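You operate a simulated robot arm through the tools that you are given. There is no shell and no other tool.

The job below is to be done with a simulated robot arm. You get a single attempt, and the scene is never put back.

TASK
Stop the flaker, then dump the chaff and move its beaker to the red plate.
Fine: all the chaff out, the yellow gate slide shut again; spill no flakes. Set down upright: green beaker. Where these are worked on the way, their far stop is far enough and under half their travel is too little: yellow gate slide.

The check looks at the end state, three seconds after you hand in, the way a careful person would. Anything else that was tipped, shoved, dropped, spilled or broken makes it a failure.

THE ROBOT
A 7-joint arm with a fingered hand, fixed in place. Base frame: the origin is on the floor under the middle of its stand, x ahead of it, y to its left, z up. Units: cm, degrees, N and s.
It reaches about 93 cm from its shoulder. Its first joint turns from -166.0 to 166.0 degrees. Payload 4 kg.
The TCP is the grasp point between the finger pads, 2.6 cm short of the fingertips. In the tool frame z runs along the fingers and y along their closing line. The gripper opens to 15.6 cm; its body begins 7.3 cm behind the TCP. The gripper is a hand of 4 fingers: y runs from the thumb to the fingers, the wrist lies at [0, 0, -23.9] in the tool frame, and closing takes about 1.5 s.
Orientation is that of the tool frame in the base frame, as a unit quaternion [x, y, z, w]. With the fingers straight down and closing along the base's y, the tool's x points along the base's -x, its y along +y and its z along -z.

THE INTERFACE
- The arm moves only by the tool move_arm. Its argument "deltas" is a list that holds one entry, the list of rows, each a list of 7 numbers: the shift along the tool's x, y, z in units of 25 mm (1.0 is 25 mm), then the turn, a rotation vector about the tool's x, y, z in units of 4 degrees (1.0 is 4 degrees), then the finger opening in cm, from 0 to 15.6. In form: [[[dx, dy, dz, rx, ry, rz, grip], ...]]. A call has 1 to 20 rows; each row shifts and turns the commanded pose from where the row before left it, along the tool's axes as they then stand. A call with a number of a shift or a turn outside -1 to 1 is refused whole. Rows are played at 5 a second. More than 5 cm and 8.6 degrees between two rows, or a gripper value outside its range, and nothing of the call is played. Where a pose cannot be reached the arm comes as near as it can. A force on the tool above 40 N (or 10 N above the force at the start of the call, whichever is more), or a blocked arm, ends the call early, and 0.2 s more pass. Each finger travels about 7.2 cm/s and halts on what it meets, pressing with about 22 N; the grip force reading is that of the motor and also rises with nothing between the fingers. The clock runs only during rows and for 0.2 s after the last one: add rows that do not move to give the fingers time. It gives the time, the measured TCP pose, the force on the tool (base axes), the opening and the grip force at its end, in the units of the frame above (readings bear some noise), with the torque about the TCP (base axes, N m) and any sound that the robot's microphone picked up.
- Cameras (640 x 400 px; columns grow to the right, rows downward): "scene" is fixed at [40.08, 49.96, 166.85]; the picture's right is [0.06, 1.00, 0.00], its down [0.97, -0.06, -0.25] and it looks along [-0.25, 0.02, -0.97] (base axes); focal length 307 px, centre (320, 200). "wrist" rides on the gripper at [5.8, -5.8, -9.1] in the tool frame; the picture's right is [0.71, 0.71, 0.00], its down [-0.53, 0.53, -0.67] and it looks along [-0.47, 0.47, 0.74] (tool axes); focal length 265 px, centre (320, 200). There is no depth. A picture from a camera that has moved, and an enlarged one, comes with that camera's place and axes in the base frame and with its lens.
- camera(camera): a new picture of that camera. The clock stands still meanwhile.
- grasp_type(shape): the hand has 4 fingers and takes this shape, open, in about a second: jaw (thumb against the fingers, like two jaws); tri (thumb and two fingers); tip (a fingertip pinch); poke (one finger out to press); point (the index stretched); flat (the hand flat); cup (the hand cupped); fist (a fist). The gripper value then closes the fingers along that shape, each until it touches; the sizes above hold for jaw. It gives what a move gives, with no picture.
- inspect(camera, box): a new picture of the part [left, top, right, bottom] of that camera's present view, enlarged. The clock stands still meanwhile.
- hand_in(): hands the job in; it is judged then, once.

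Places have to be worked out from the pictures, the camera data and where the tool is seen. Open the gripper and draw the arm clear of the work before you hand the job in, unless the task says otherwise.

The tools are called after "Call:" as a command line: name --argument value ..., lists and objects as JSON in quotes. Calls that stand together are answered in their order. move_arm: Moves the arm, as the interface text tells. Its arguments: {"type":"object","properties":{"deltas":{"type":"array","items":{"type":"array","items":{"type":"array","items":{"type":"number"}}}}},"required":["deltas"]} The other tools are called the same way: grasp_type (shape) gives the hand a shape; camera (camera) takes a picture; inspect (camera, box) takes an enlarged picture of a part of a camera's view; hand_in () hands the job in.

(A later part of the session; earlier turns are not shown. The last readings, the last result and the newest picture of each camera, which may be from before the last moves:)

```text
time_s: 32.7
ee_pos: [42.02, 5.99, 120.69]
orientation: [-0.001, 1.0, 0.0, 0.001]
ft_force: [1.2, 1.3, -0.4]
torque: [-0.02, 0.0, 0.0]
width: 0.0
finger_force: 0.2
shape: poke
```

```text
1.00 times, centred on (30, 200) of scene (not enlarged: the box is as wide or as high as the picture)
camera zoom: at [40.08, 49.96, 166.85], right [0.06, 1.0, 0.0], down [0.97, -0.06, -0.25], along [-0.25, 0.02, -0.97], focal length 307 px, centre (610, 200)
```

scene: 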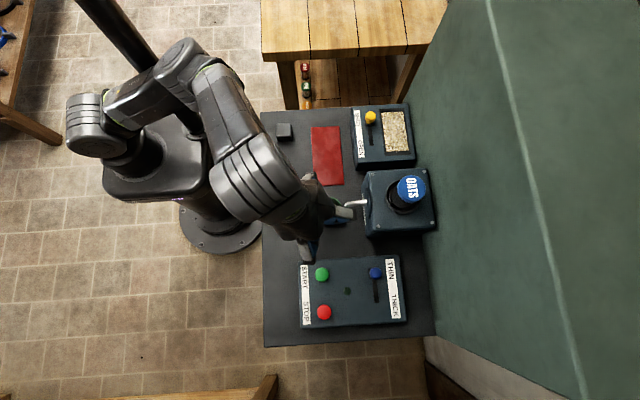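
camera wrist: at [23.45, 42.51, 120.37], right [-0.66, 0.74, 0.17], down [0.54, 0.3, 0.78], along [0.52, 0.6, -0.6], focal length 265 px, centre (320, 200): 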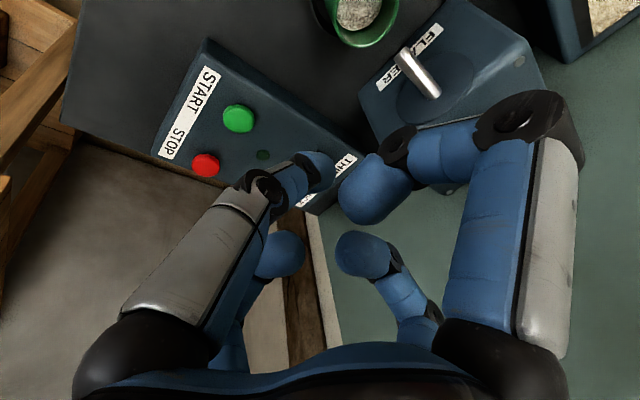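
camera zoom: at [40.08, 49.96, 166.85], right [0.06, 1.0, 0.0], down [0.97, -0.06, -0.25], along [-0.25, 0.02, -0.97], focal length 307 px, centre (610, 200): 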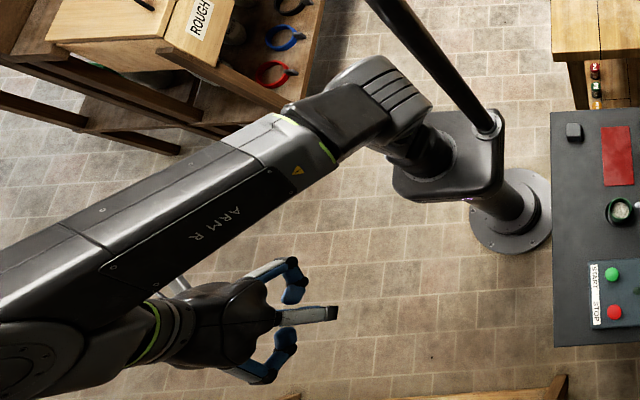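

The elbow leans toward (10, 18), left of the hand. I bring the hand back over to the −y side so the elbow passes over the top and comes to lean to the right.

Call:
move_arm --deltas '[[[0.457, -0.743, -0.123, 0, 0, 0, 15.6], [0.457, -0.743, -0.123, 0, 0, 0, 15.6], [0.457, -0.743, -0.123, 0, 0, 0, 15.6], [0.457, -0.743, -0.123, 0, 0, 0, 15.6], [0.457, -0.743, -0.123, 0, 0, 0, 15.6], [0.457, -0.743, -0.123, 0, 0, 0, 15.6], [0.457, -0.743, -0.123, 0, 0, 0, 15.6], [0, 0, 0, 0, 0, 0, 15.6]]]'

Call:
inspect --camera "scene" --box '[0, 0, 60, 400]'

```text
time_s: 34.5
ee_pos: [33.99, -7.22, 122.87]
orientation: [-0.002, 1.0, 0.0, 0.001]
ft_force: [-0.5, 0.1, -0.1]
torque: [0.01, 0.02, 0.02]
width: 0.0
finger_force: 0.1
shape: poke
```

```text
1.00 times, centred on (30, 200) of scene (not enlarged: the box is as wide or as high as the picture)
camera zoom: at [40.08, 49.96, 166.85], right [0.06, 1.0, 0.0], down [0.97, -0.06, -0.25], along [-0.25, 0.02, -0.97], focal length 307 px, centre (610, 200)
```

zoom: 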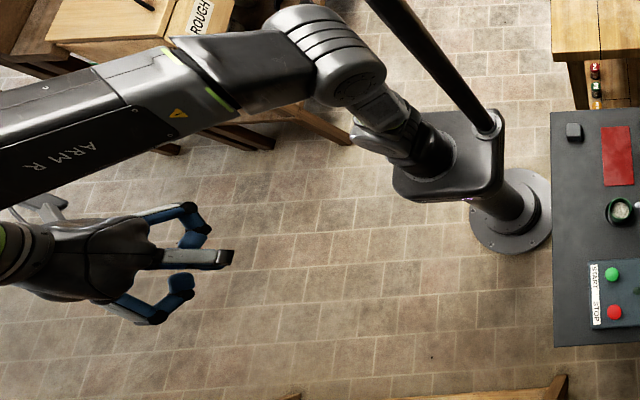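

The elbow lean is shrinking along the same line (now about (5.5, 11.5)). I keep going the same way.

Call:
move_arm --deltas '[[[0.509, -0.9, -0.04, 0, 0, 0, 15.6], [0.509, -0.9, -0.04, 0, 0, 0, 15.6], [0.509, -0.9, -0.04, 0, 0, 0, 15.6], [0.509, -0.9, -0.04, 0, 0, 0, 15.6], [0.509, -0.9, -0.04, 0, 0, 0, 15.6], [0.509, -0.9, -0.04, 0, 0, 0, 15.6], [0.509, -0.9, -0.04, 0, 0, 0, 15.6], [0.509, -0.9, -0.04, 0, 0, 0, 15.6], [0.509, -0.9, -0.04, 0, 0, 0, 15.6], [0.509, -0.9, -0.04, 0, 0, 0, 15.6], [0, 0, 0, 0, 0, 0, 15.6]]]'

Call:
inspect --camera "scene" --box '[0, 0, 60, 400]'

Call:
inspect --camera "scene" --box '[0, 0, 400, 2]'

```text
time_s: 36.9
ee_pos: [21.41, -29.58, 123.97]
orientation: [-0.002, 1.0, 0.0, 0.001]
ft_force: [0.7, 0.2, -0.4]
torque: [0.0, -0.02, 0.03]
width: 0.0
finger_force: 0.1
shape: poke
```

```text
1.00 times, centred on (30, 200) of scene (not enlarged: the box is as wide or as high as the picture)
camera zoom: at [40.08, 49.96, 166.85], right [0.06, 1.0, 0.0], down [0.97, -0.06, -0.25], along [-0.25, 0.02, -0.97], focal length 307 px, centre (610, 200)
```

zoom: 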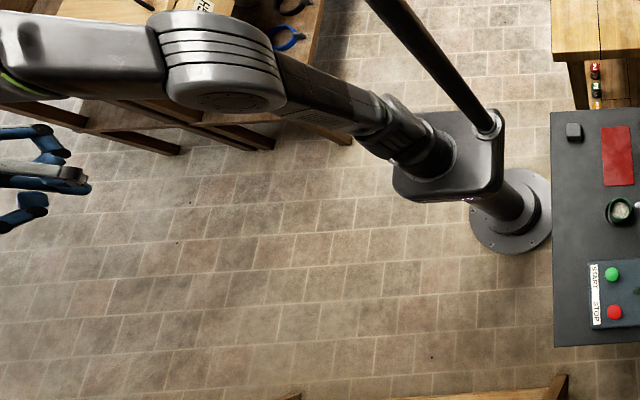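

```text
1.60 times, centred on (200, 1) of scene
camera zoom: at [40.08, 49.96, 166.85], right [0.06, 1.0, 0.0], down [0.97, -0.06, -0.25], along [-0.25, 0.02, -0.97], focal length 491 px, centre (512, 518)
```

zoom: 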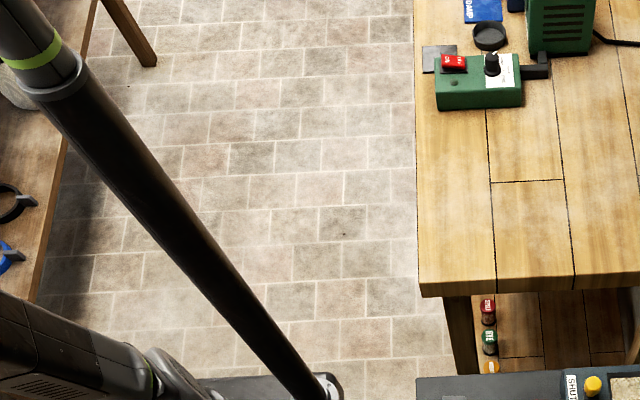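

The elbow is now near upright over the shoulder. I sweep the hand counter-clockwise in this high, close-in posture, where the forearm swings rather than the whole arm, and watch the elbow.

Call:
move_arm --deltas '[[[-0.573, 0.64, 0, 0, 0, 0, 15.6], [-0.573, 0.64, 0, 0, 0, 0, 15.6], [-0.573, 0.64, 0, 0, 0, 0, 15.6], [-0.573, 0.64, 0, 0, 0, 0, 15.6], [-0.573, 0.64, 0, 0, 0, 0, 15.6], [-0.573, 0.64, 0, 0, 0, 0, 15.6], [-0.333, 0.8, 0, 0, 0, 0, 15.6], [-0.333, 0.8, 0, 0, 0, 0, 15.6], [-0.333, 0.8, 0, 0, 0, 0, 15.6], [-0.333, 0.8, 0, 0, 0, 0, 15.6], [-0.333, 0.8, 0, 0, 0, 0, 15.6], [-0.333, 0.8, 0, 0, 0, 0, 15.6], [0, 0, 0, 0, 0, 0, 15.6]]]'

Call:
inspect --camera "scene" --box '[0, 0, 60, 400]'

```text
time_s: 39.7
ee_pos: [34.9, -8.13, 124.14]
orientation: [-0.002, 1.0, 0.0, 0.0]
ft_force: [0.3, -0.3, -0.6]
torque: [-0.02, 0.01, 0.0]
width: 0.0
finger_force: 0.1
shape: poke
```

```text
1.00 times, centred on (30, 200) of scene (not enlarged: the box is as wide or as high as the picture)
camera zoom: at [40.08, 49.96, 166.85], right [0.06, 1.0, 0.0], down [0.97, -0.06, -0.25], along [-0.25, 0.02, -0.97], focal length 307 px, centre (610, 200)
```

zoom: 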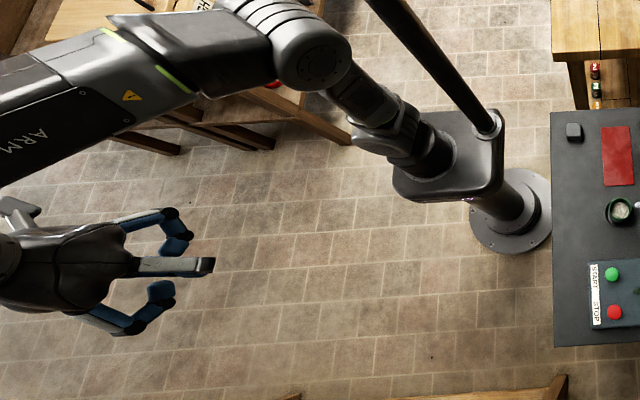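

The elbow offset to the left shrinks when the hand goes clockwise in this high posture. I continue clockwise further around the free side to bring it to or past the middle.

Call:
move_arm --deltas '[[[0.327, -0.793, 0, 0, 0, 0, 15.6], [0.327, -0.793, 0, 0, 0, 0, 15.6], [0.327, -0.793, 0, 0, 0, 0, 15.6], [0.327, -0.793, 0, 0, 0, 0, 15.6], [0.327, -0.793, 0, 0, 0, 0, 15.6], [0.327, -0.793, 0, 0, 0, 0, 15.6], [0.667, -0.733, 0, 0, 0, 0, 15.6], [0.667, -0.733, 0, 0, 0, 0, 15.6], [0.667, -0.733, 0, 0, 0, 0, 15.6], [0.667, -0.733, 0, 0, 0, 0, 15.6], [0.667, -0.733, 0, 0, 0, 0, 15.6], [0.667, -0.733, 0, 0, 0, 0, 15.6], [0.857, -0.343, 0, 0, 0, 0, 15.6], [0.857, -0.343, 0, 0, 0, 0, 15.6], [0.857, -0.343, 0, 0, 0, 0, 15.6], [0.857, -0.343, 0, 0, 0, 0, 15.6], [0.857, -0.343, 0, 0, 0, 0, 15.6], [0.857, -0.343, 0, 0, 0, 0, 15.6], [0.857, -0.343, 0, 0, 0, 0, 15.6], [0, 0, 0, 0, 0, 0, 15.6]]]'

Call:
inspect --camera "scene" --box '[0, 0, 60, 400]'

```text
time_s: 43.9
ee_pos: [5.48, -34.34, 123.02]
orientation: [-0.002, 1.0, 0.0, 0.002]
ft_force: [0.5, -0.4, -0.2]
torque: [0.0, 0.01, 0.02]
width: 0.01
finger_force: 0.1
shape: poke
out of reach, approached as far as the arm can: row 17, 18, 19
```

```text
1.00 times, centred on (30, 200) of scene (not enlarged: the box is as wide or as high as the picture)
camera zoom: at [40.08, 49.96, 166.85], right [0.06, 1.0, 0.0], down [0.97, -0.06, -0.25], along [-0.25, 0.02, -0.97], focal length 307 px, centre (610, 200)
```

zoom: 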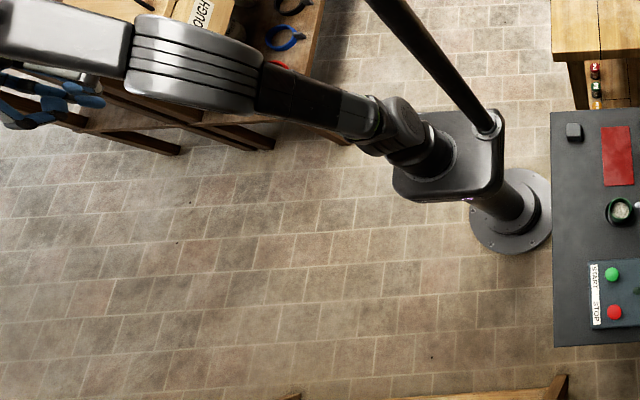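

The hand's turn about vertical seems to be near a wrist limit here. Turning the hand further counter-clockwise should push the elbow over to the right, so I try a 40° turn in place and look.

Call:
move_arm --deltas '[[[0, 0, 0, 0, 0, -1, 15.6], [0, 0, 0, 0, 0, -1, 15.6], [0, 0, 0, 0, 0, -1, 15.6], [0, 0, 0, 0, 0, -1, 15.6], [0, 0, 0, 0, 0, -1, 15.6], [0, 0, 0, 0, 0, -1, 15.6], [0, 0, 0, 0, 0, -1, 15.6], [0, 0, 0, 0, 0, -1, 15.6], [0, 0, 0, 0, 0, -1, 15.6], [0, 0, 0, 0, 0, -1, 15.6], [0, 0, 0, 0, 0, 0, 15.6]]]'

Call:
inspect --camera "scene" --box '[0, 0, 60, 400]'

```text
time_s: 46.3
ee_pos: [5.51, -34.37, 122.88]
orientation: [-0.344, 0.939, -0.001, 0.002]
ft_force: [0.7, 0.2, -0.1]
torque: [0.03, 0.01, -0.02]
width: 0.0
finger_force: 0.2
shape: poke
```

```text
1.00 times, centred on (30, 200) of scene (not enlarged: the box is as wide or as high as the picture)
camera zoom: at [40.08, 49.96, 166.85], right [0.06, 1.0, 0.0], down [0.97, -0.06, -0.25], along [-0.25, 0.02, -0.97], focal length 307 px, centre (610, 200)
```

zoom: 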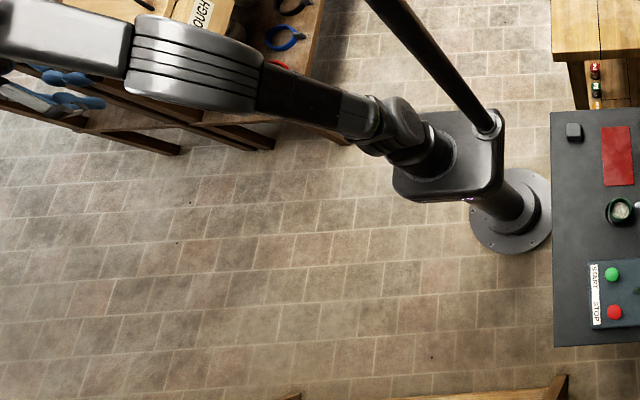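

J7 alone absorbed that turn and the elbow stayed. I keep turning the hand counter-clockwise until its own joint runs out.

Call:
move_arm --deltas '[[[0, 0, 0, 0, 0, -1, 15.6], [0, 0, 0, 0, 0, -1, 15.6], [0, 0, 0, 0, 0, -1, 15.6], [0, 0, 0, 0, 0, -1, 15.6], [0, 0, 0, 0, 0, -1, 15.6], [0, 0, 0, 0, 0, -1, 15.6], [0, 0, 0, 0, 0, -1, 15.6], [0, 0, 0, 0, 0, -1, 15.6], [0, 0, 0, 0, 0, -1, 15.6], [0, 0, 0, 0, 0, -1, 15.6], [0, 0, 0, 0, 0, -1, 15.6], [0, 0, 0, 0, 0, -1, 15.6], [0, 0, 0, 0, 0, -1, 15.6], [0, 0, 0, 0, 0, -1, 15.6], [0, 0, 0, 0, 0, -1, 15.6], [0, 0, 0, 0, 0, -1, 15.6], [0, 0, 0, 0, 0, -1, 15.6], [0, 0, 0, 0, 0, -1, 15.6], [0, 0, 0, 0, 0, -1, 15.6], [0, 0, 0, 0, 0, 0, 15.6]]]'

Call:
inspect --camera "scene" --box '[0, 0, 60, 400]'

```text
time_s: 50.5
ee_pos: [5.48, -34.4, 122.87]
orientation: [0.849, -0.529, 0.002, -0.001]
ft_force: [-0.8, -0.3, 0.3]
torque: [0.03, 0.01, -0.02]
width: 0.03
finger_force: 0.0
shape: poke
```

```text
1.00 times, centred on (30, 200) of scene (not enlarged: the box is as wide or as high as the picture)
camera zoom: at [40.08, 49.96, 166.85], right [0.06, 1.0, 0.0], down [0.97, -0.06, -0.25], along [-0.25, 0.02, -0.97], focal length 307 px, centre (610, 200)
```

zoom: 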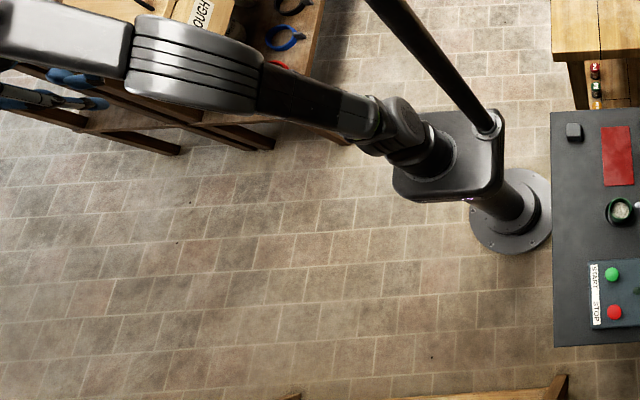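

The wrist turn has no visible limit and doesn't move the elbow. I go back out to a stretched, lower posture on the free side, undoing most of the turn, to try rolling the hand instead.

Call:
move_arm --deltas '[[[0.33, -0.596, 0.244, 0, 0, 1, 15.6], [0.288, -0.617, 0.244, 0, 0, 1, 15.6], [0.244, -0.636, 0.244, 0, 0, 1, 15.6], [0.199, -0.651, 0.244, 0, 0, 1, 15.6], [0.154, -0.663, 0.244, 0, 0, 1, 15.6], [0.107, -0.673, 0.244, 0, 0, 1, 15.6], [0.06, -0.678, 0.244, 0, 0, 1, 15.6], [0.012, -0.681, 0.244, 0, 0, 1, 15.6], [-0.035, -0.68, 0.244, 0, 0, 1, 15.6], [-0.083, -0.676, 0.244, 0, 0, 1, 15.6], [-0.13, -0.668, 0.244, 0, 0, 1, 15.6], [-0.176, -0.658, 0.244, 0, 0, 1, 15.6], [-0.222, -0.644, 0.244, 0, 0, 1, 15.6], [-0.266, -0.627, 0.244, 0, 0, 1, 15.6], [-0.309, -0.607, 0.244, 0, 0, 1, 15.6], [-0.35, -0.584, 0.244, 0, 0, 1, 15.6], [-0.39, -0.558, 0.244, 0, 0, 1, 15.6], [-0.428, -0.529, 0.244, 0, 0, 1, 15.6], [0, 0, 0, 0, 0, 1, 15.6], [0, 0, 0, 0, 0, 0, 15.6]]]'

Call:
inspect --camera "scene" --box '[0, 0, 60, 400]'

```text
time_s: 54.7
ee_pos: [36.73, -26.91, 118.94]
orientation: [-0.343, 0.939, -0.001, 0.002]
ft_force: [-0.6, -0.5, -1.0]
torque: [-0.05, -0.01, -0.02]
width: 0.02
finger_force: 0.0
shape: poke
out of reach, approached as far as the arm can: row 11, 12, 13, 14, 15, 18
```

```text
1.00 times, centred on (30, 200) of scene (not enlarged: the box is as wide or as high as the picture)
camera zoom: at [40.08, 49.96, 166.85], right [0.06, 1.0, 0.0], down [0.97, -0.06, -0.25], along [-0.25, 0.02, -0.97], focal length 307 px, centre (610, 200)
```

zoom: 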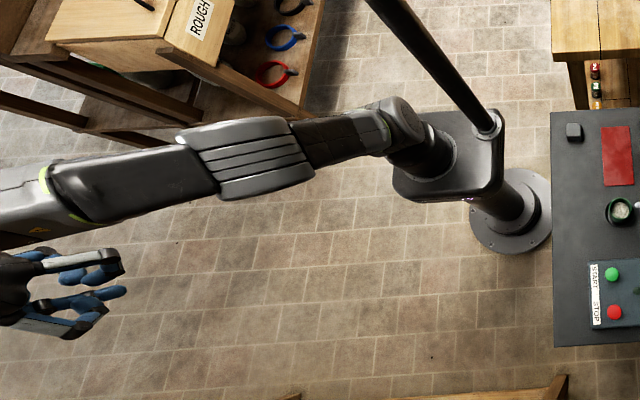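

The limit here seems to be the wrist bend (forearm rising while the hand points straight down). That limit can push the elbow up: I tilt the fingers slightly inward toward the base and watch the elbow.

Call:
move_arm --deltas '[[[0, 0, 0, -0.73, 0.18, 0, 15.6], [0, 0, 0, -0.73, 0.18, 0, 15.6], [0, 0, 0, -0.73, 0.18, 0, 15.6], [0, 0, 0, -0.73, 0.18, 0, 15.6], [0, 0, 0, 0, 0, 0, 15.6]]]'

Call:
inspect --camera "scene" --box '[0, 0, 60, 400]'

```text
time_s: 55.9
ee_pos: [35.13, -24.16, 117.95]
orientation: [-0.342, 0.934, 0.086, -0.057]
ft_force: [-0.4, -0.1, 0.0]
torque: [0.0, -0.04, 0.0]
width: 0.0
finger_force: 0.1
shape: poke
out of reach, approached as far as the arm can: row 1, 2, 3, 4
```

```text
1.00 times, centred on (30, 200) of scene (not enlarged: the box is as wide or as high as the picture)
camera zoom: at [40.08, 49.96, 166.85], right [0.06, 1.0, 0.0], down [0.97, -0.06, -0.25], along [-0.25, 0.02, -0.97], focal length 307 px, centre (610, 200)
```

zoom: 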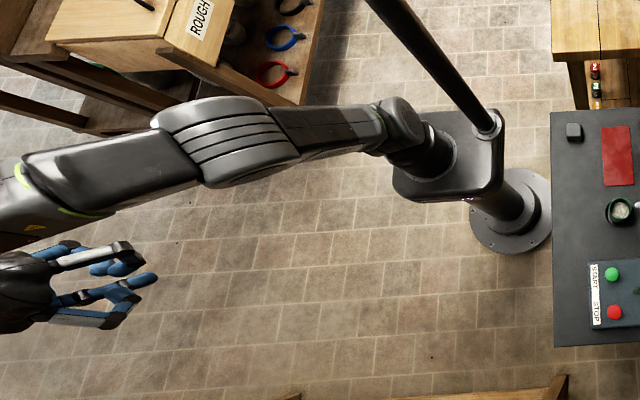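

The wrist limit does push the elbow up and to the right (left offset 12 → 8 cm). I tilt inward a bit more.

Call:
move_arm --deltas '[[[0, 0, 0, -0.73, 0.18, 0, 15.6], [0, 0, 0, -0.73, 0.18, 0, 15.6], [0, 0, 0, -0.73, 0.18, 0, 15.6], [0, 0, 0, -0.73, 0.18, 0, 15.6], [0, 0, 0, 0, 0, 0, 15.6]]]'

Call:
inspect --camera "scene" --box '[0, 0, 60, 400]'

```text
time_s: 57.1
ee_pos: [32.97, -20.99, 113.54]
orientation: [-0.337, 0.919, 0.172, -0.114]
ft_force: [0.5, 0.6, 0.5]
torque: [0.01, 0.02, 0.03]
width: 0.0
finger_force: 0.1
shape: poke
out of reach, approached as far as the arm can: row 1, 2, 3, 4
```

```text
1.00 times, centred on (30, 200) of scene (not enlarged: the box is as wide or as high as the picture)
camera zoom: at [40.08, 49.96, 166.85], right [0.06, 1.0, 0.0], down [0.97, -0.06, -0.25], along [-0.25, 0.02, -0.97], focal length 307 px, centre (610, 200)
```

zoom: 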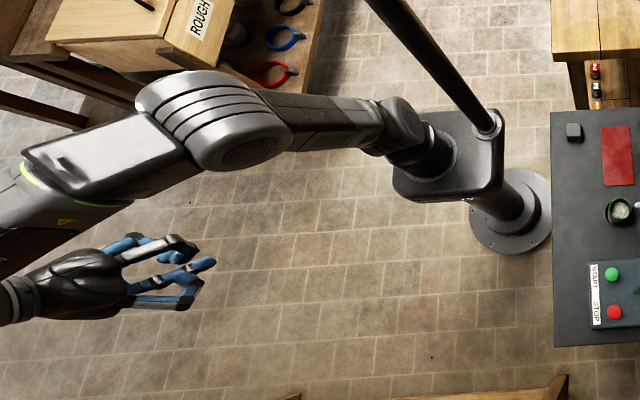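

The elbow's left offset is down to about 5 cm. Tilting the fingers to the left as well makes the limit push the elbow past the middle to the right, so I add a left tilt.

Call:
move_arm --deltas '[[[0, 0, 0, -0.281, -0.95, 0, 15.6], [0, 0, 0, -0.281, -0.95, 0, 15.6], [0, 0, 0, -0.281, -0.95, 0, 15.6], [0, 0, 0, -0.281, -0.95, 0, 15.6], [0, 0, 0, -0.281, -0.95, 0, 15.6], [0, 0, 0, -0.281, -0.95, 0, 15.6], [0, 0, 0, -0.281, -0.95, 0, 15.6], [0, 0, 0, -0.281, -0.95, 0, 15.6], [0, 0, 0, 0, 0, 0, 15.6]]]'

Call:
inspect --camera "scene" --box '[0, 0, 60, 400]'

```text
time_s: 59.1
ee_pos: [30.71, -17.45, 111.17]
orientation: [-0.269, 0.901, 0.324, 0.104]
ft_force: [-0.8, 0.0, 0.6]
torque: [0.02, 0.03, 0.0]
width: 0.0
finger_force: 0.0
shape: poke
out of reach, approached as far as the arm can: row 1, 2, 3, 4, 5, 6, 7, 8
```

```text
1.00 times, centred on (30, 200) of scene (not enlarged: the box is as wide or as high as the picture)
camera zoom: at [40.08, 49.96, 166.85], right [0.06, 1.0, 0.0], down [0.97, -0.06, -0.25], along [-0.25, 0.02, -0.97], focal length 307 px, centre (610, 200)
```

zoom: 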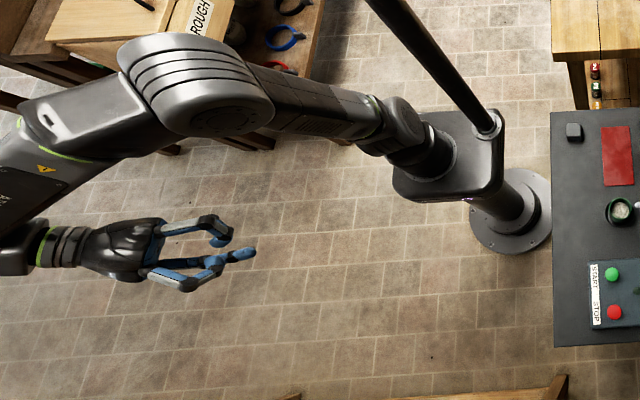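

The elbow is now nearly in the middle (left offset about 3 cm). I add more inward tilt so the wrist limit carries it to the right.

Call:
move_arm --deltas '[[[0, 0, 0, -0.95, 0.297, 0, 15.6], [0, 0, 0, -0.95, 0.297, 0, 15.6], [0, 0, 0, -0.95, 0.297, 0, 15.6], [0, 0, 0, -0.95, 0.297, 0, 15.6], [0, 0, 0, -0.95, 0.297, 0, 15.6], [0, 0, 0, 0, 0, 0, 15.6]]]'

Call:
inspect --camera "scene" --box '[0, 0, 60, 400]'

```text
time_s: 60.5
ee_pos: [26.65, -8.61, 106.86]
orientation: [-0.299, 0.839, 0.454, 0.011]
ft_force: [0.5, 0.2, 0.3]
torque: [0.01, -0.01, 0.01]
width: 0.02
finger_force: 0.1
shape: poke
out of reach, approached as far as the arm can: row 1, 2, 3, 4, 5
```

```text
1.00 times, centred on (30, 200) of scene (not enlarged: the box is as wide or as high as the picture)
camera zoom: at [40.08, 49.96, 166.85], right [0.06, 1.0, 0.0], down [0.97, -0.06, -0.25], along [-0.25, 0.02, -0.97], focal length 307 px, centre (610, 200)
```

zoom: 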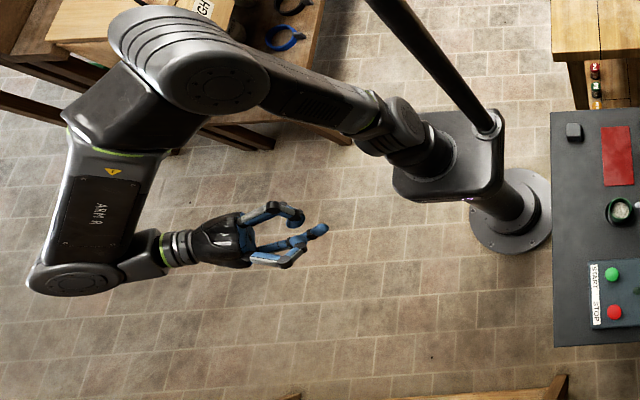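

The elbow has just passed the middle to the right side. I raise the wrist with this orientation so the limit pushes it further right.

Call:
move_arm --deltas '[[[-0.238, 0.129, -0.533, 0, 0, 0, 15.6], [-0.238, 0.129, -0.533, 0, 0, 0, 15.6], [-0.238, 0.129, -0.533, 0, 0, 0, 15.6], [-0.238, 0.129, -0.533, 0, 0, 0, 15.6], [-0.238, 0.129, -0.533, 0, 0, 0, 15.6], [-0.238, 0.129, -0.533, 0, 0, 0, 15.6], [-0.238, 0.129, -0.533, 0, 0, 0, 15.6], [0, 0, 0, 0, 0, 0, 15.6]]]'

Call:
inspect --camera "scene" --box '[0, 0, 60, 400]'

```text
time_s: 62.3
ee_pos: [28.03, -5.76, 110.09]
orientation: [-0.299, 0.839, 0.454, 0.013]
ft_force: [0.2, 0.0, 0.7]
torque: [0.03, 0.01, -0.01]
width: 0.02
finger_force: 0.1
shape: poke
out of reach, approached as far as the arm can: row 1, 2, 3, 4, 5, 6, 7
```

```text
1.00 times, centred on (30, 200) of scene (not enlarged: the box is as wide or as high as the picture)
camera zoom: at [40.08, 49.96, 166.85], right [0.06, 1.0, 0.0], down [0.97, -0.06, -0.25], along [-0.25, 0.02, -0.97], focal length 307 px, centre (610, 200)
```

zoom: 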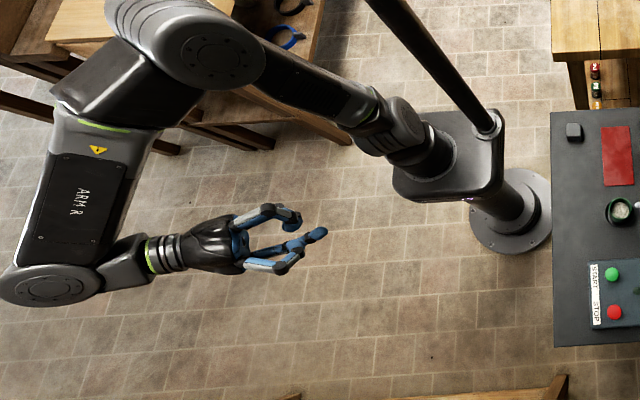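

The elbow is about 3 cm to the right now. I push a little further by tilting more in the same direction before returning the hand to upright.

Call:
move_arm --deltas '[[[0, 0, -0.2, -0.932, -0.358, 0, 15.6], [0, 0, -0.2, -0.932, -0.358, 0, 15.6], [0, 0, -0.2, -0.932, -0.358, 0, 15.6], [0, 0, -0.2, -0.932, -0.358, 0, 15.6], [0, 0, -0.2, -0.932, -0.358, 0, 15.6], [0, 0, 0, 0, 0, 0, 15.6]]]'

Call:
inspect --camera "scene" --box '[0, 0, 60, 400]'

```text
time_s: 63.7
ee_pos: [24.26, 2.1, 106.32]
orientation: [-0.268, 0.753, 0.6, 0.016]
ft_force: [-0.6, 0.2, -0.1]
torque: [0.04, 0.01, 0.0]
width: 0.02
finger_force: 0.0
shape: poke
out of reach, approached as far as the arm can: row 1, 2, 3, 4, 5
```

```text
1.00 times, centred on (30, 200) of scene (not enlarged: the box is as wide or as high as the picture)
camera zoom: at [40.08, 49.96, 166.85], right [0.06, 1.0, 0.0], down [0.97, -0.06, -0.25], along [-0.25, 0.02, -0.97], focal length 307 px, centre (610, 200)
```

zoom: 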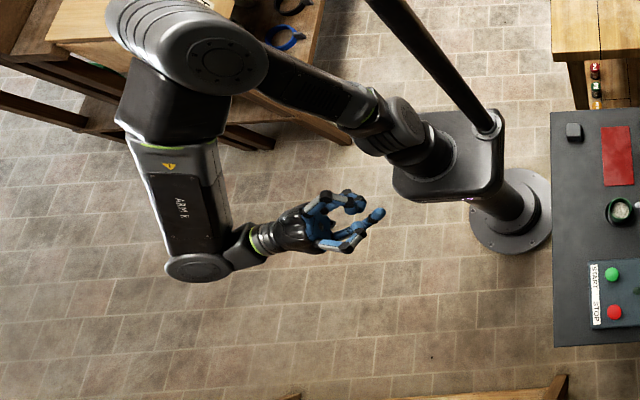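

The wrist is low and the elbow stays slightly right. I begin un-tilting the hand here (rotation only) to see how it settles, since earlier rows were partly out of reach.

Call:
move_arm --deltas '[[[0, 0, 0, 0.908, 0.351, 0, 15.6], [0, 0, 0, 0.908, 0.351, 0, 15.6], [0, 0, 0, 0.908, 0.351, 0, 15.6], [0, 0, 0, 0.908, 0.351, 0, 15.6], [0, 0, 0, 0, 0, 0, 15.6]]]'

Call:
inspect --camera "scene" --box '[0, 0, 60, 400]'

```text
time_s: 64.9
ee_pos: [24.16, 1.93, 106.21]
orientation: [-0.293, 0.822, 0.489, 0.012]
ft_force: [1.2, -0.4, -0.1]
torque: [-0.01, 0.02, 0.01]
width: 0.0
finger_force: 0.1
shape: poke
```

```text
1.00 times, centred on (30, 200) of scene (not enlarged: the box is as wide or as high as the picture)
camera zoom: at [40.08, 49.96, 166.85], right [0.06, 1.0, 0.0], down [0.97, -0.06, -0.25], along [-0.25, 0.02, -0.97], focal length 307 px, centre (610, 200)
```

zoom: 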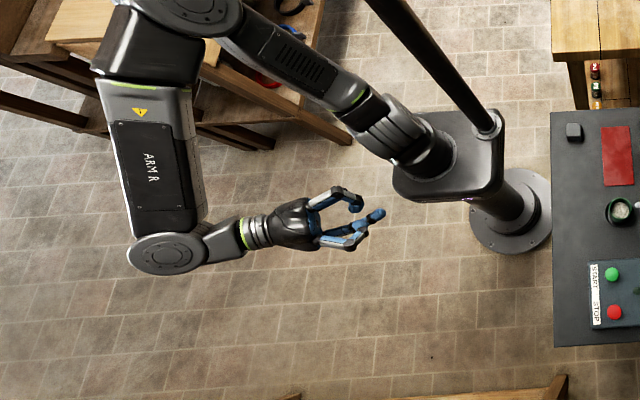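

Un-tilting here pulled the elbow well to the right (about 9 cm right of the hand's plane). I finish un-tilting while moving the hand outward on the free side.

Call:
move_arm --deltas '[[[0.023, -0.342, -0.628, 0.908, 0.351, 0, 15.6], [0.038, -0.381, -0.604, 0.908, 0.351, 0, 15.6], [0.053, -0.419, -0.577, 0.908, 0.351, 0, 15.6], [0.066, -0.454, -0.548, 0.908, 0.351, 0, 15.6], [0.079, -0.488, -0.516, 0.908, 0.351, 0, 15.6], [0.092, -0.519, -0.482, 0.908, 0.351, 0, 15.6], [0.103, -0.548, -0.446, 0.908, 0.351, 0, 15.6], [0.113, -0.575, -0.407, 0.908, 0.351, 0, 15.6], [0.123, -0.6, -0.367, 0.908, 0.351, 0, 15.6], [0.132, -0.623, -0.325, 0.908, 0.351, 0, 15.6], [0.139, -0.642, -0.281, 0.908, 0.351, 0, 15.6], [0.145, -0.658, -0.236, 0.908, 0.351, 0, 15.6], [0.15, -0.671, -0.19, 0.908, 0.351, 0, 15.6], [0.154, -0.682, -0.144, 0.908, 0.351, 0, 15.6], [0.158, -0.69, -0.096, 0.908, 0.351, 0, 15.6], [0, 0, 0, 0, 0, 0, 15.6]]]'

Call:
inspect --camera "scene" --box '[0, 0, 60, 400]'

```text
time_s: 68.3
ee_pos: [32.03, -9.01, 105.85]
orientation: [-0.325, 0.918, 0.228, 0.014]
ft_force: [-0.4, 0.1, -0.5]
torque: [-0.01, 0.02, 0.04]
width: 0.04
finger_force: 0.1
shape: poke
out of reach, approached as far as the arm can: row 8, 9, 10, 11, 12, 13, 14, 15
```

```text
1.00 times, centred on (30, 200) of scene (not enlarged: the box is as wide or as high as the picture)
camera zoom: at [40.08, 49.96, 166.85], right [0.06, 1.0, 0.0], down [0.97, -0.06, -0.25], along [-0.25, 0.02, -0.97], focal length 307 px, centre (610, 200)
```

zoom: 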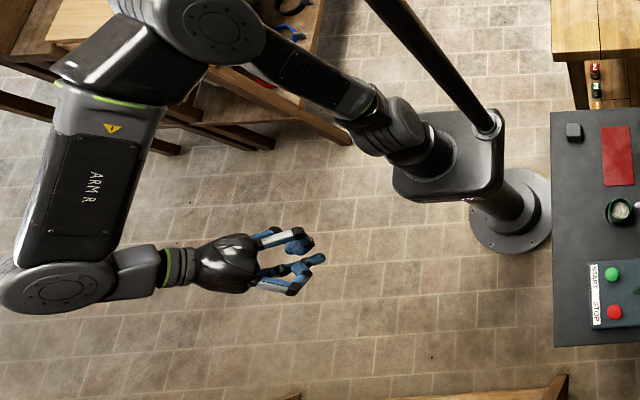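

Part of that was out of reach (still tilted about 26°). I test whether turning the hand about its own axis frees it, as one of the wrist joints may be at its stop.

Call:
move_arm --deltas '[[[0, 0, 0, 0, 0, 1, 15.6], [0, 0, 0, 0, 0, 1, 15.6], [0, 0, 0, 0, 0, 1, 15.6], [0, 0, 0, 0, 0, 1, 15.6], [0, 0, 0, 0, 0, 1, 15.6], [0, 0, 0, 0, 0, 0, 15.6]]]'

Call:
move_arm --deltas '[[[0, 0, 0, 0.9, 0, 0, 15.6], [0, 0, 0, 0.9, 0, 0, 15.6], [0, 0, 0, 0.9, 0, 0, 15.6], [0, 0, 0, 0, 0, 0, 15.6]]]'

Call:
inspect --camera "scene" --box '[0, 0, 60, 400]'

```text
time_s: 69.7
ee_pos: [32.12, -9.0, 105.73]
orientation: [-0.16, 0.96, 0.228, -0.026]
ft_force: [-0.2, -0.6, 0.5]
torque: [-0.02, -0.03, 0.01]
width: 0.0
finger_force: 0.1
shape: poke
```

```text
time_s: 70.7
ee_pos: [32.07, -8.87, 105.8]
orientation: [-0.16, 0.96, 0.228, -0.026]
ft_force: [-0.3, 0.8, -0.8]
torque: [-0.03, 0.0, -0.01]
width: 0.0
finger_force: 0.1
shape: poke
out of reach, approached as far as the arm can: row 1, 2, 3
```

```text
1.00 times, centred on (30, 200) of scene (not enlarged: the box is as wide or as high as the picture)
camera zoom: at [40.08, 49.96, 166.85], right [0.06, 1.0, 0.0], down [0.97, -0.06, -0.25], along [-0.25, 0.02, -0.97], focal length 307 px, centre (610, 200)
```

zoom: 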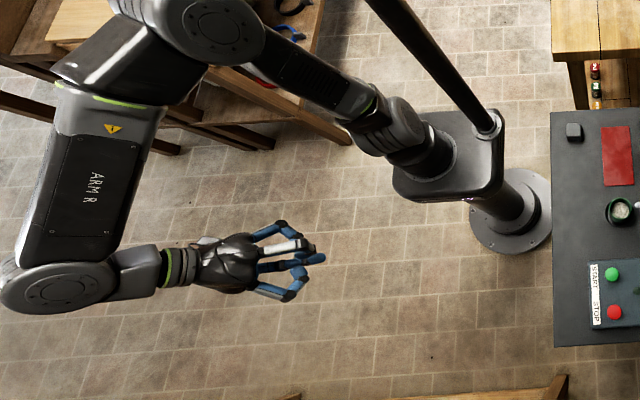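

The un-tilt is stopped by a forearm-roll limit, but this posture (elbow slightly right, fingers leaning about 26° to the left) is just what I need near the bench. I now turn the whole arm counter-clockwise about the base axis, keeping the posture.

Call:
move_arm --deltas '[[[-0.493, 0.7, 0.361, -0.023, 0.446, -0.894, 15.6], [-0.493, 0.7, 0.361, -0.023, 0.446, -0.894, 15.6], [-0.493, 0.7, 0.361, -0.023, 0.446, -0.894, 15.6], [-0.493, 0.7, 0.361, -0.023, 0.446, -0.894, 15.6], [-0.493, 0.7, 0.361, -0.023, 0.446, -0.894, 15.6], [-0.493, 0.7, 0.361, -0.023, 0.446, -0.894, 15.6], [-0.493, 0.7, 0.361, -0.023, 0.446, -0.894, 15.6], [-0.493, 0.7, 0.361, -0.023, 0.446, -0.894, 15.6], [-0.493, 0.7, 0.361, -0.023, 0.446, -0.894, 15.6], [-0.493, 0.7, 0.361, -0.023, 0.446, -0.894, 15.6], [0, 0, 0, 0, 0, 0, 15.6]]]'

Call:
inspect --camera "scene" --box '[0, 0, 60, 400]'

```text
time_s: 73.1
ee_pos: [30.51, 13.9, 105.64]
orientation: [-0.479, 0.847, 0.205, -0.102]
ft_force: [0.0, 1.6, 0.1]
torque: [0.02, -0.02, 0.04]
width: 0.01
finger_force: 0.0
shape: poke
```

```text
1.00 times, centred on (30, 200) of scene (not enlarged: the box is as wide or as high as the picture)
camera zoom: at [40.08, 49.96, 166.85], right [0.06, 1.0, 0.0], down [0.97, -0.06, -0.25], along [-0.25, 0.02, -0.97], focal length 307 px, centre (610, 200)
```

zoom: 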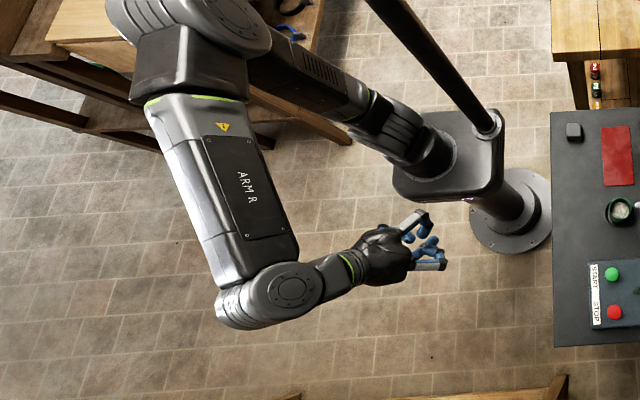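

The whole posture turns nicely with the elbow staying right. I keep turning another 40°.

Call:
move_arm --deltas '[[[-0.493, 0.7, 0.361, -0.023, 0.446, -0.894, 15.6], [-0.493, 0.7, 0.361, -0.023, 0.446, -0.894, 15.6], [-0.493, 0.7, 0.361, -0.023, 0.446, -0.894, 15.6], [-0.493, 0.7, 0.361, -0.023, 0.446, -0.894, 15.6], [-0.493, 0.7, 0.361, -0.023, 0.446, -0.894, 15.6], [-0.493, 0.7, 0.361, -0.023, 0.446, -0.894, 15.6], [-0.493, 0.7, 0.361, -0.023, 0.446, -0.894, 15.6], [-0.493, 0.7, 0.361, -0.023, 0.446, -0.894, 15.6], [-0.493, 0.7, 0.361, -0.023, 0.446, -0.894, 15.6], [-0.493, 0.7, 0.361, -0.023, 0.446, -0.894, 15.6], [0, 0, 0, 0, 0, 0, 15.6]]]'

Call:
inspect --camera "scene" --box '[0, 0, 60, 400]'

Call:
inspect --camera "scene" --box '[0, 0, 400, 2]'

```text
time_s: 75.5
ee_pos: [14.29, 30.03, 105.71]
orientation: [0.741, -0.632, -0.157, 0.166]
ft_force: [0.2, -0.9, 0.6]
torque: [-0.03, -0.02, 0.01]
width: 0.0
finger_force: 0.2
shape: poke
```

```text
1.00 times, centred on (30, 200) of scene (not enlarged: the box is as wide or as high as the picture)
camera zoom: at [40.08, 49.96, 166.85], right [0.06, 1.0, 0.0], down [0.97, -0.06, -0.25], along [-0.25, 0.02, -0.97], focal length 307 px, centre (610, 200)
```

zoom: 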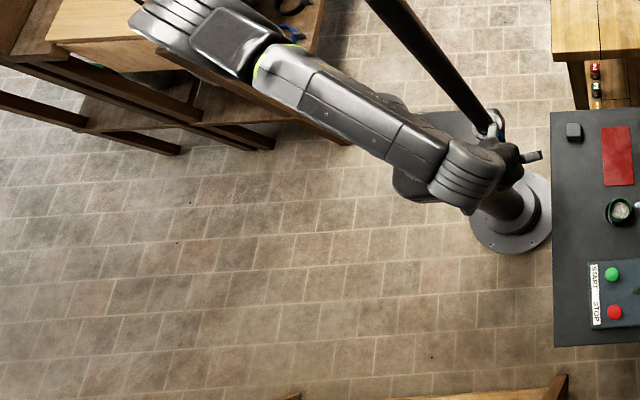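

```text
1.60 times, centred on (200, 1) of scene
camera zoom: at [40.08, 49.96, 166.85], right [0.06, 1.0, 0.0], down [0.97, -0.06, -0.25], along [-0.25, 0.02, -0.97], focal length 491 px, centre (512, 518)
```

zoom: 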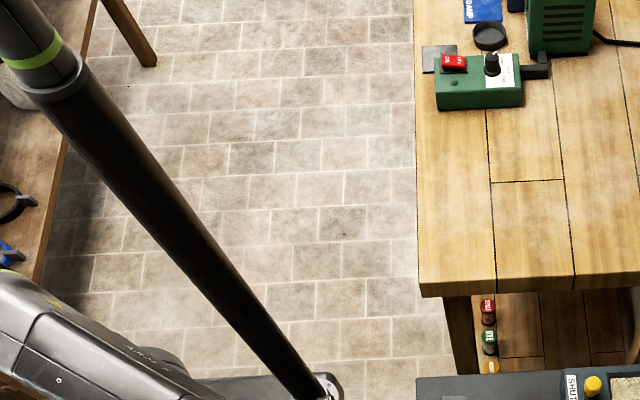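

The hand is at (14, 30, 106) with the elbow back-right and clear of the mast. I test a modest outward move (+y) and watch which way the elbow goes.

Call:
move_arm --deltas '[[[0, 0, -0.5, 0, 0, 0, 15.6], [0, 0, -0.5, 0, 0, 0, 15.6], [0, 0, -0.5, 0, 0, 0, 15.6], [0, 0, -0.5, 0, 0, 0, 15.6], [0, 0, 0, 0, 0, 0, 15.6]]]'

Call:
inspect --camera "scene" --box '[0, 0, 60, 400]'

Call:
camera --camera "wrist"

```text
time_s: 76.7
ee_pos: [16.71, 30.15, 110.41]
orientation: [0.74, -0.633, -0.157, 0.166]
ft_force: [0.4, -0.4, 0.3]
torque: [-0.01, -0.03, 0.02]
width: 0.0
finger_force: 0.0
shape: poke
```

```text
1.00 times, centred on (30, 200) of scene (not enlarged: the box is as wide or as high as the picture)
camera zoom: at [40.08, 49.96, 166.85], right [0.06, 1.0, 0.0], down [0.97, -0.06, -0.25], along [-0.25, 0.02, -0.97], focal length 307 px, centre (610, 200)
```

zoom: 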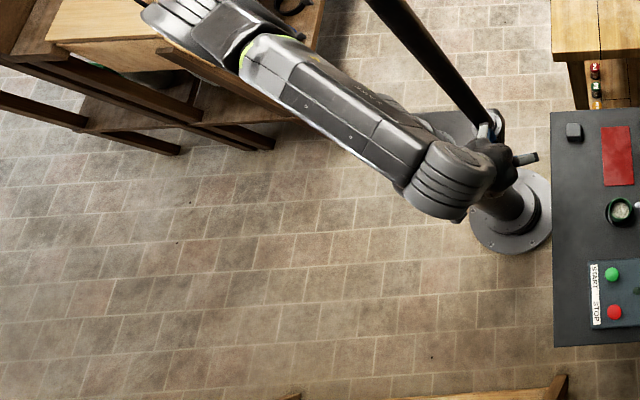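

```text
taken
camera wrist: at [26.71, 25.72, 115.82], right [-0.52, -0.8, 0.3], down [-0.25, 0.47, 0.84], along [-0.82, 0.36, -0.44], focal length 265 px, centre (320, 200)
```

wrist: 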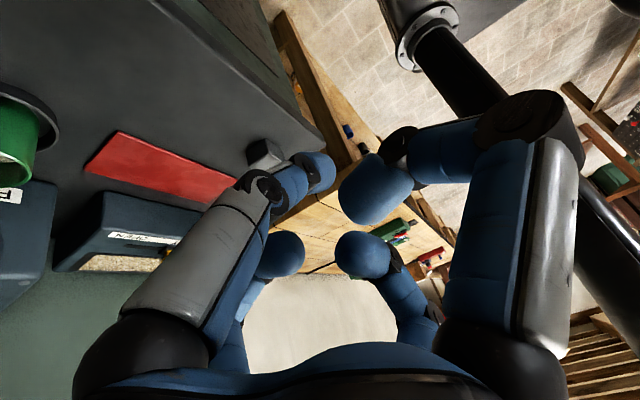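

The move was followed. I now try going outward (+y) 8 cm with this tilt and check the elbow again.

Call:
move_arm --deltas '[[[-0.4, -0.06, -0.02, 0, 0, 0, 15.6], [-0.791, -0.116, -0.037, 0, 0, 0, 15.6], [-0.791, -0.116, -0.037, 0, 0, 0, 15.6], [-0.791, -0.116, -0.037, 0, 0, 0, 15.6], [-0.4, -0.06, -0.02, 0, 0, 0, 15.6], [0, 0, 0, 0, 0, 0, 15.6]]]'

Call:
inspect --camera "scene" --box '[0, 0, 60, 400]'

Call:
inspect --camera "scene" --box '[0, 0, 400, 2]'

```text
time_s: 77.7
ee_pos: [17.65, 34.94, 114.75]
orientation: [0.744, -0.61, -0.241, 0.131]
ft_force: [0.2, 0.8, 0.6]
torque: [0.01, -0.01, -0.02]
width: 0.02
finger_force: 0.0
shape: poke
stopped in row 4: the arm was blocked; the commanded pose is now the measured one
```

```text
1.00 times, centred on (30, 200) of scene (not enlarged: the box is as wide or as high as the picture)
camera zoom: at [40.08, 49.96, 166.85], right [0.06, 1.0, 0.0], down [0.97, -0.06, -0.25], along [-0.25, 0.02, -0.97], focal length 307 px, centre (610, 200)
```

zoom: 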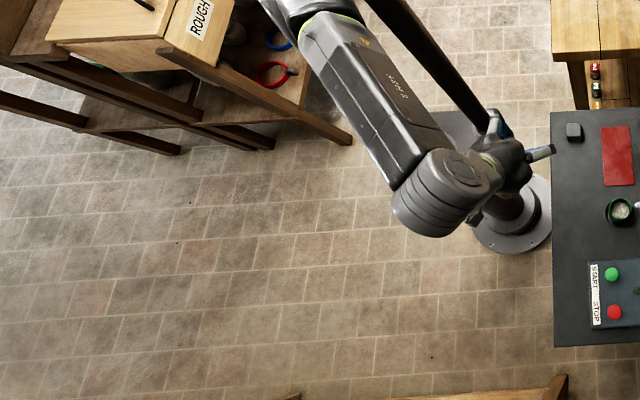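

```text
1.60 times, centred on (200, 1) of scene
camera zoom: at [40.08, 49.96, 166.85], right [0.06, 1.0, 0.0], down [0.97, -0.06, -0.25], along [-0.25, 0.02, -0.97], focal length 491 px, centre (512, 518)
```

zoom: 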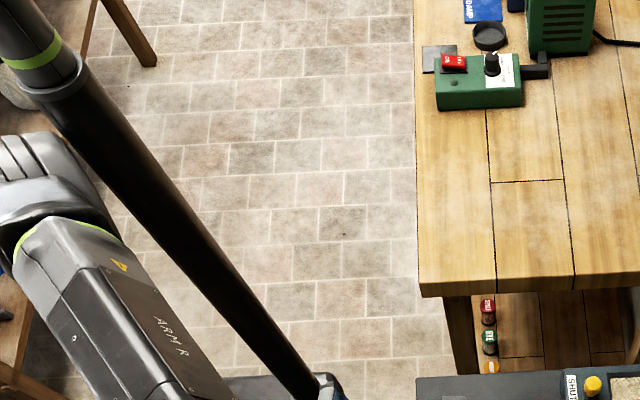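

The elbow snapped over toward the mast again (the first joint points to about 104°). I need that joint turned to about 50°, so I'll back off clockwise once more, bringing the hand upright, then do the far-clockwise / near-counter-clockwise loop that shifts it.

Call:
move_arm --deltas '[[[0.879, -0.359, -0.52, 0.918, 0.374, 0, 15.6], [0.887, -0.379, -0.467, 0.918, 0.374, 0, 15.6], [0.895, -0.4, -0.413, 0.918, 0.374, 0, 15.6], [0.903, -0.42, -0.36, 0.918, 0.374, 0, 15.6], [0.912, -0.441, -0.306, 0.918, 0.374, 0, 15.6], [0.92, -0.461, -0.253, 0.918, 0.374, 0, 15.6], [0.928, -0.482, -0.199, 0.918, 0.374, 0, 15.6], [0.936, -0.502, -0.146, 0.918, 0.374, 0, 15.6], [0.944, -0.522, -0.092, 0, 0, 0, 15.6], [0.944, -0.522, -0.092, 0, 0, 0, 15.6], [0.944, -0.522, -0.092, 0, 0, 0, 15.6], [0.944, -0.522, -0.092, 0, 0, 0, 15.6], [0.944, -0.522, -0.092, 0, 0, 0, 15.6], [0.944, -0.522, -0.092, 0, 0, 0, 15.6], [0, 0, 0, 0, 0, 0, 15.6]]]'

Call:
inspect --camera "scene" --box '[0, 0, 60, 400]'

```text
time_s: 80.9
ee_pos: [41.59, 6.13, 118.05]
orientation: [0.775, -0.632, 0.0, 0.0]
ft_force: [0.4, -0.4, -0.1]
torque: [0.01, 0.01, -0.04]
width: 0.03
finger_force: 0.0
shape: poke
```

```text
1.00 times, centred on (30, 200) of scene (not enlarged: the box is as wide or as high as the picture)
camera zoom: at [40.08, 49.96, 166.85], right [0.06, 1.0, 0.0], down [0.97, -0.06, -0.25], along [-0.25, 0.02, -0.97], focal length 307 px, centre (610, 200)
```

zoom: 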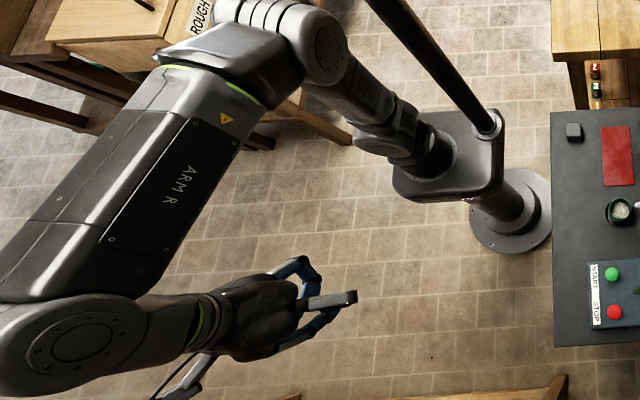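

The elbow is now more upright, at about (4, 9). I move the hand in the −y direction (free side) so the elbow passes back through upright, and check.

Call:
move_arm --deltas '[[[0.72, 0.47, 0, 0, 0, 0, 15.6], [0.72, 0.47, 0, 0, 0, 0, 15.6], [0.72, 0.47, 0, 0, 0, 0, 15.6], [0.72, 0.47, 0, 0, 0, 0, 15.6], [0.72, 0.47, 0, 0, 0, 0, 15.6], [0.72, 0.47, 0, 0, 0, 0, 15.6], [0.72, 0.47, 0, 0, 0, 0, 15.6], [0.72, 0.47, 0, 0, 0, 0, 15.6], [0.72, 0.47, 0, 0, 0, 0, 15.6], [0.72, 0.47, 0, 0, 0, 0, 15.6], [0.72, 0.47, 0, 0, 0, 0, 15.6], [0.72, 0.47, 0, 0, 0, 0, 15.6], [0, 0, 0, 0, 0, 0, 15.6]]]'

Call:
inspect --camera "scene" --box '[0, 0, 60, 400]'

```text
time_s: 83.7
ee_pos: [32.0, -17.84, 117.93]
orientation: [0.775, -0.632, 0.0, 0.001]
ft_force: [0.3, -0.4, -0.2]
torque: [0.02, -0.01, -0.02]
width: 0.01
finger_force: 0.0
shape: poke
```

```text
1.00 times, centred on (30, 200) of scene (not enlarged: the box is as wide or as high as the picture)
camera zoom: at [40.08, 49.96, 166.85], right [0.06, 1.0, 0.0], down [0.97, -0.06, -0.25], along [-0.25, 0.02, -0.97], focal length 307 px, centre (610, 200)
```

zoom: 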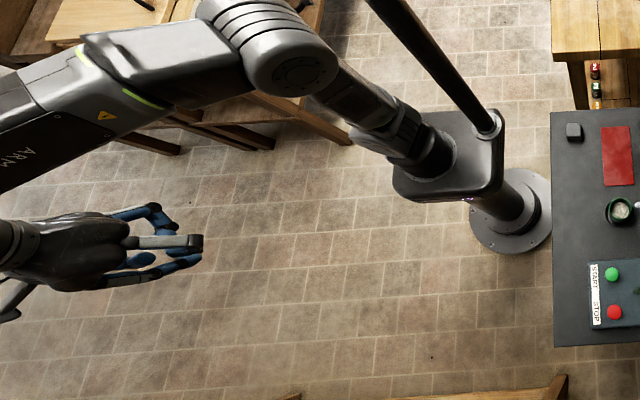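

The elbow stays slightly forward-left at about (6, 4.5). I continue a bit further in the same direction to see how it behaves.

Call:
move_arm --deltas '[[[0.72, 0.47, 0, 0, 0, 0, 15.6], [0.72, 0.47, 0, 0, 0, 0, 15.6], [0.72, 0.47, 0, 0, 0, 0, 15.6], [0.72, 0.47, 0, 0, 0, 0, 15.6], [0.72, 0.47, 0, 0, 0, 0, 15.6], [0.72, 0.47, 0, 0, 0, 0, 15.6], [0, 0, 0, 0, 0, 0, 15.6]]]'

Call:
inspect --camera "scene" --box '[0, 0, 60, 400]'

Call:
inspect --camera "scene" --box '[50, 60, 210, 160]'

```text
time_s: 85.3
ee_pos: [27.26, -29.82, 118.0]
orientation: [0.774, -0.633, 0.0, 0.001]
ft_force: [0.3, -0.6, -0.7]
torque: [0.04, 0.0, -0.02]
width: 0.01
finger_force: 0.0
shape: poke
```

```text
1.00 times, centred on (30, 200) of scene (not enlarged: the box is as wide or as high as the picture)
camera zoom: at [40.08, 49.96, 166.85], right [0.06, 1.0, 0.0], down [0.97, -0.06, -0.25], along [-0.25, 0.02, -0.97], focal length 307 px, centre (610, 200)
```

zoom: 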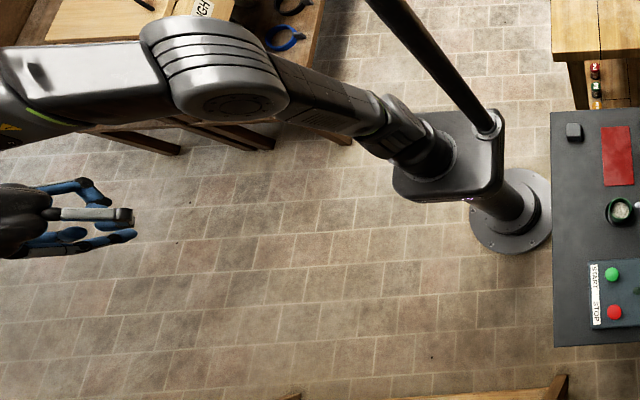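

```text
4.00 times, centred on (130, 110) of scene
camera zoom: at [40.08, 49.96, 166.85], right [0.06, 1.0, 0.0], down [0.97, -0.06, -0.25], along [-0.25, 0.02, -0.97], focal length 1228 px, centre (1080, 560)
```

zoom: 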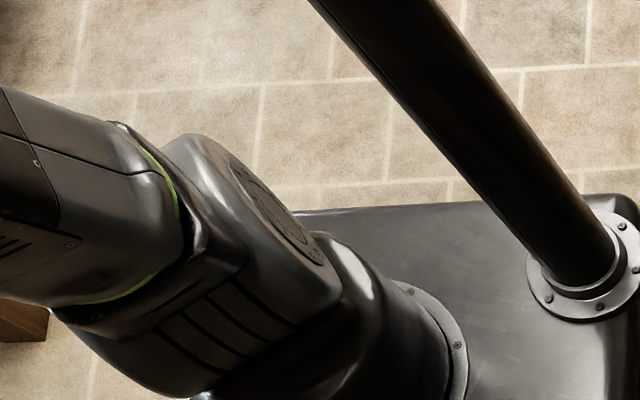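

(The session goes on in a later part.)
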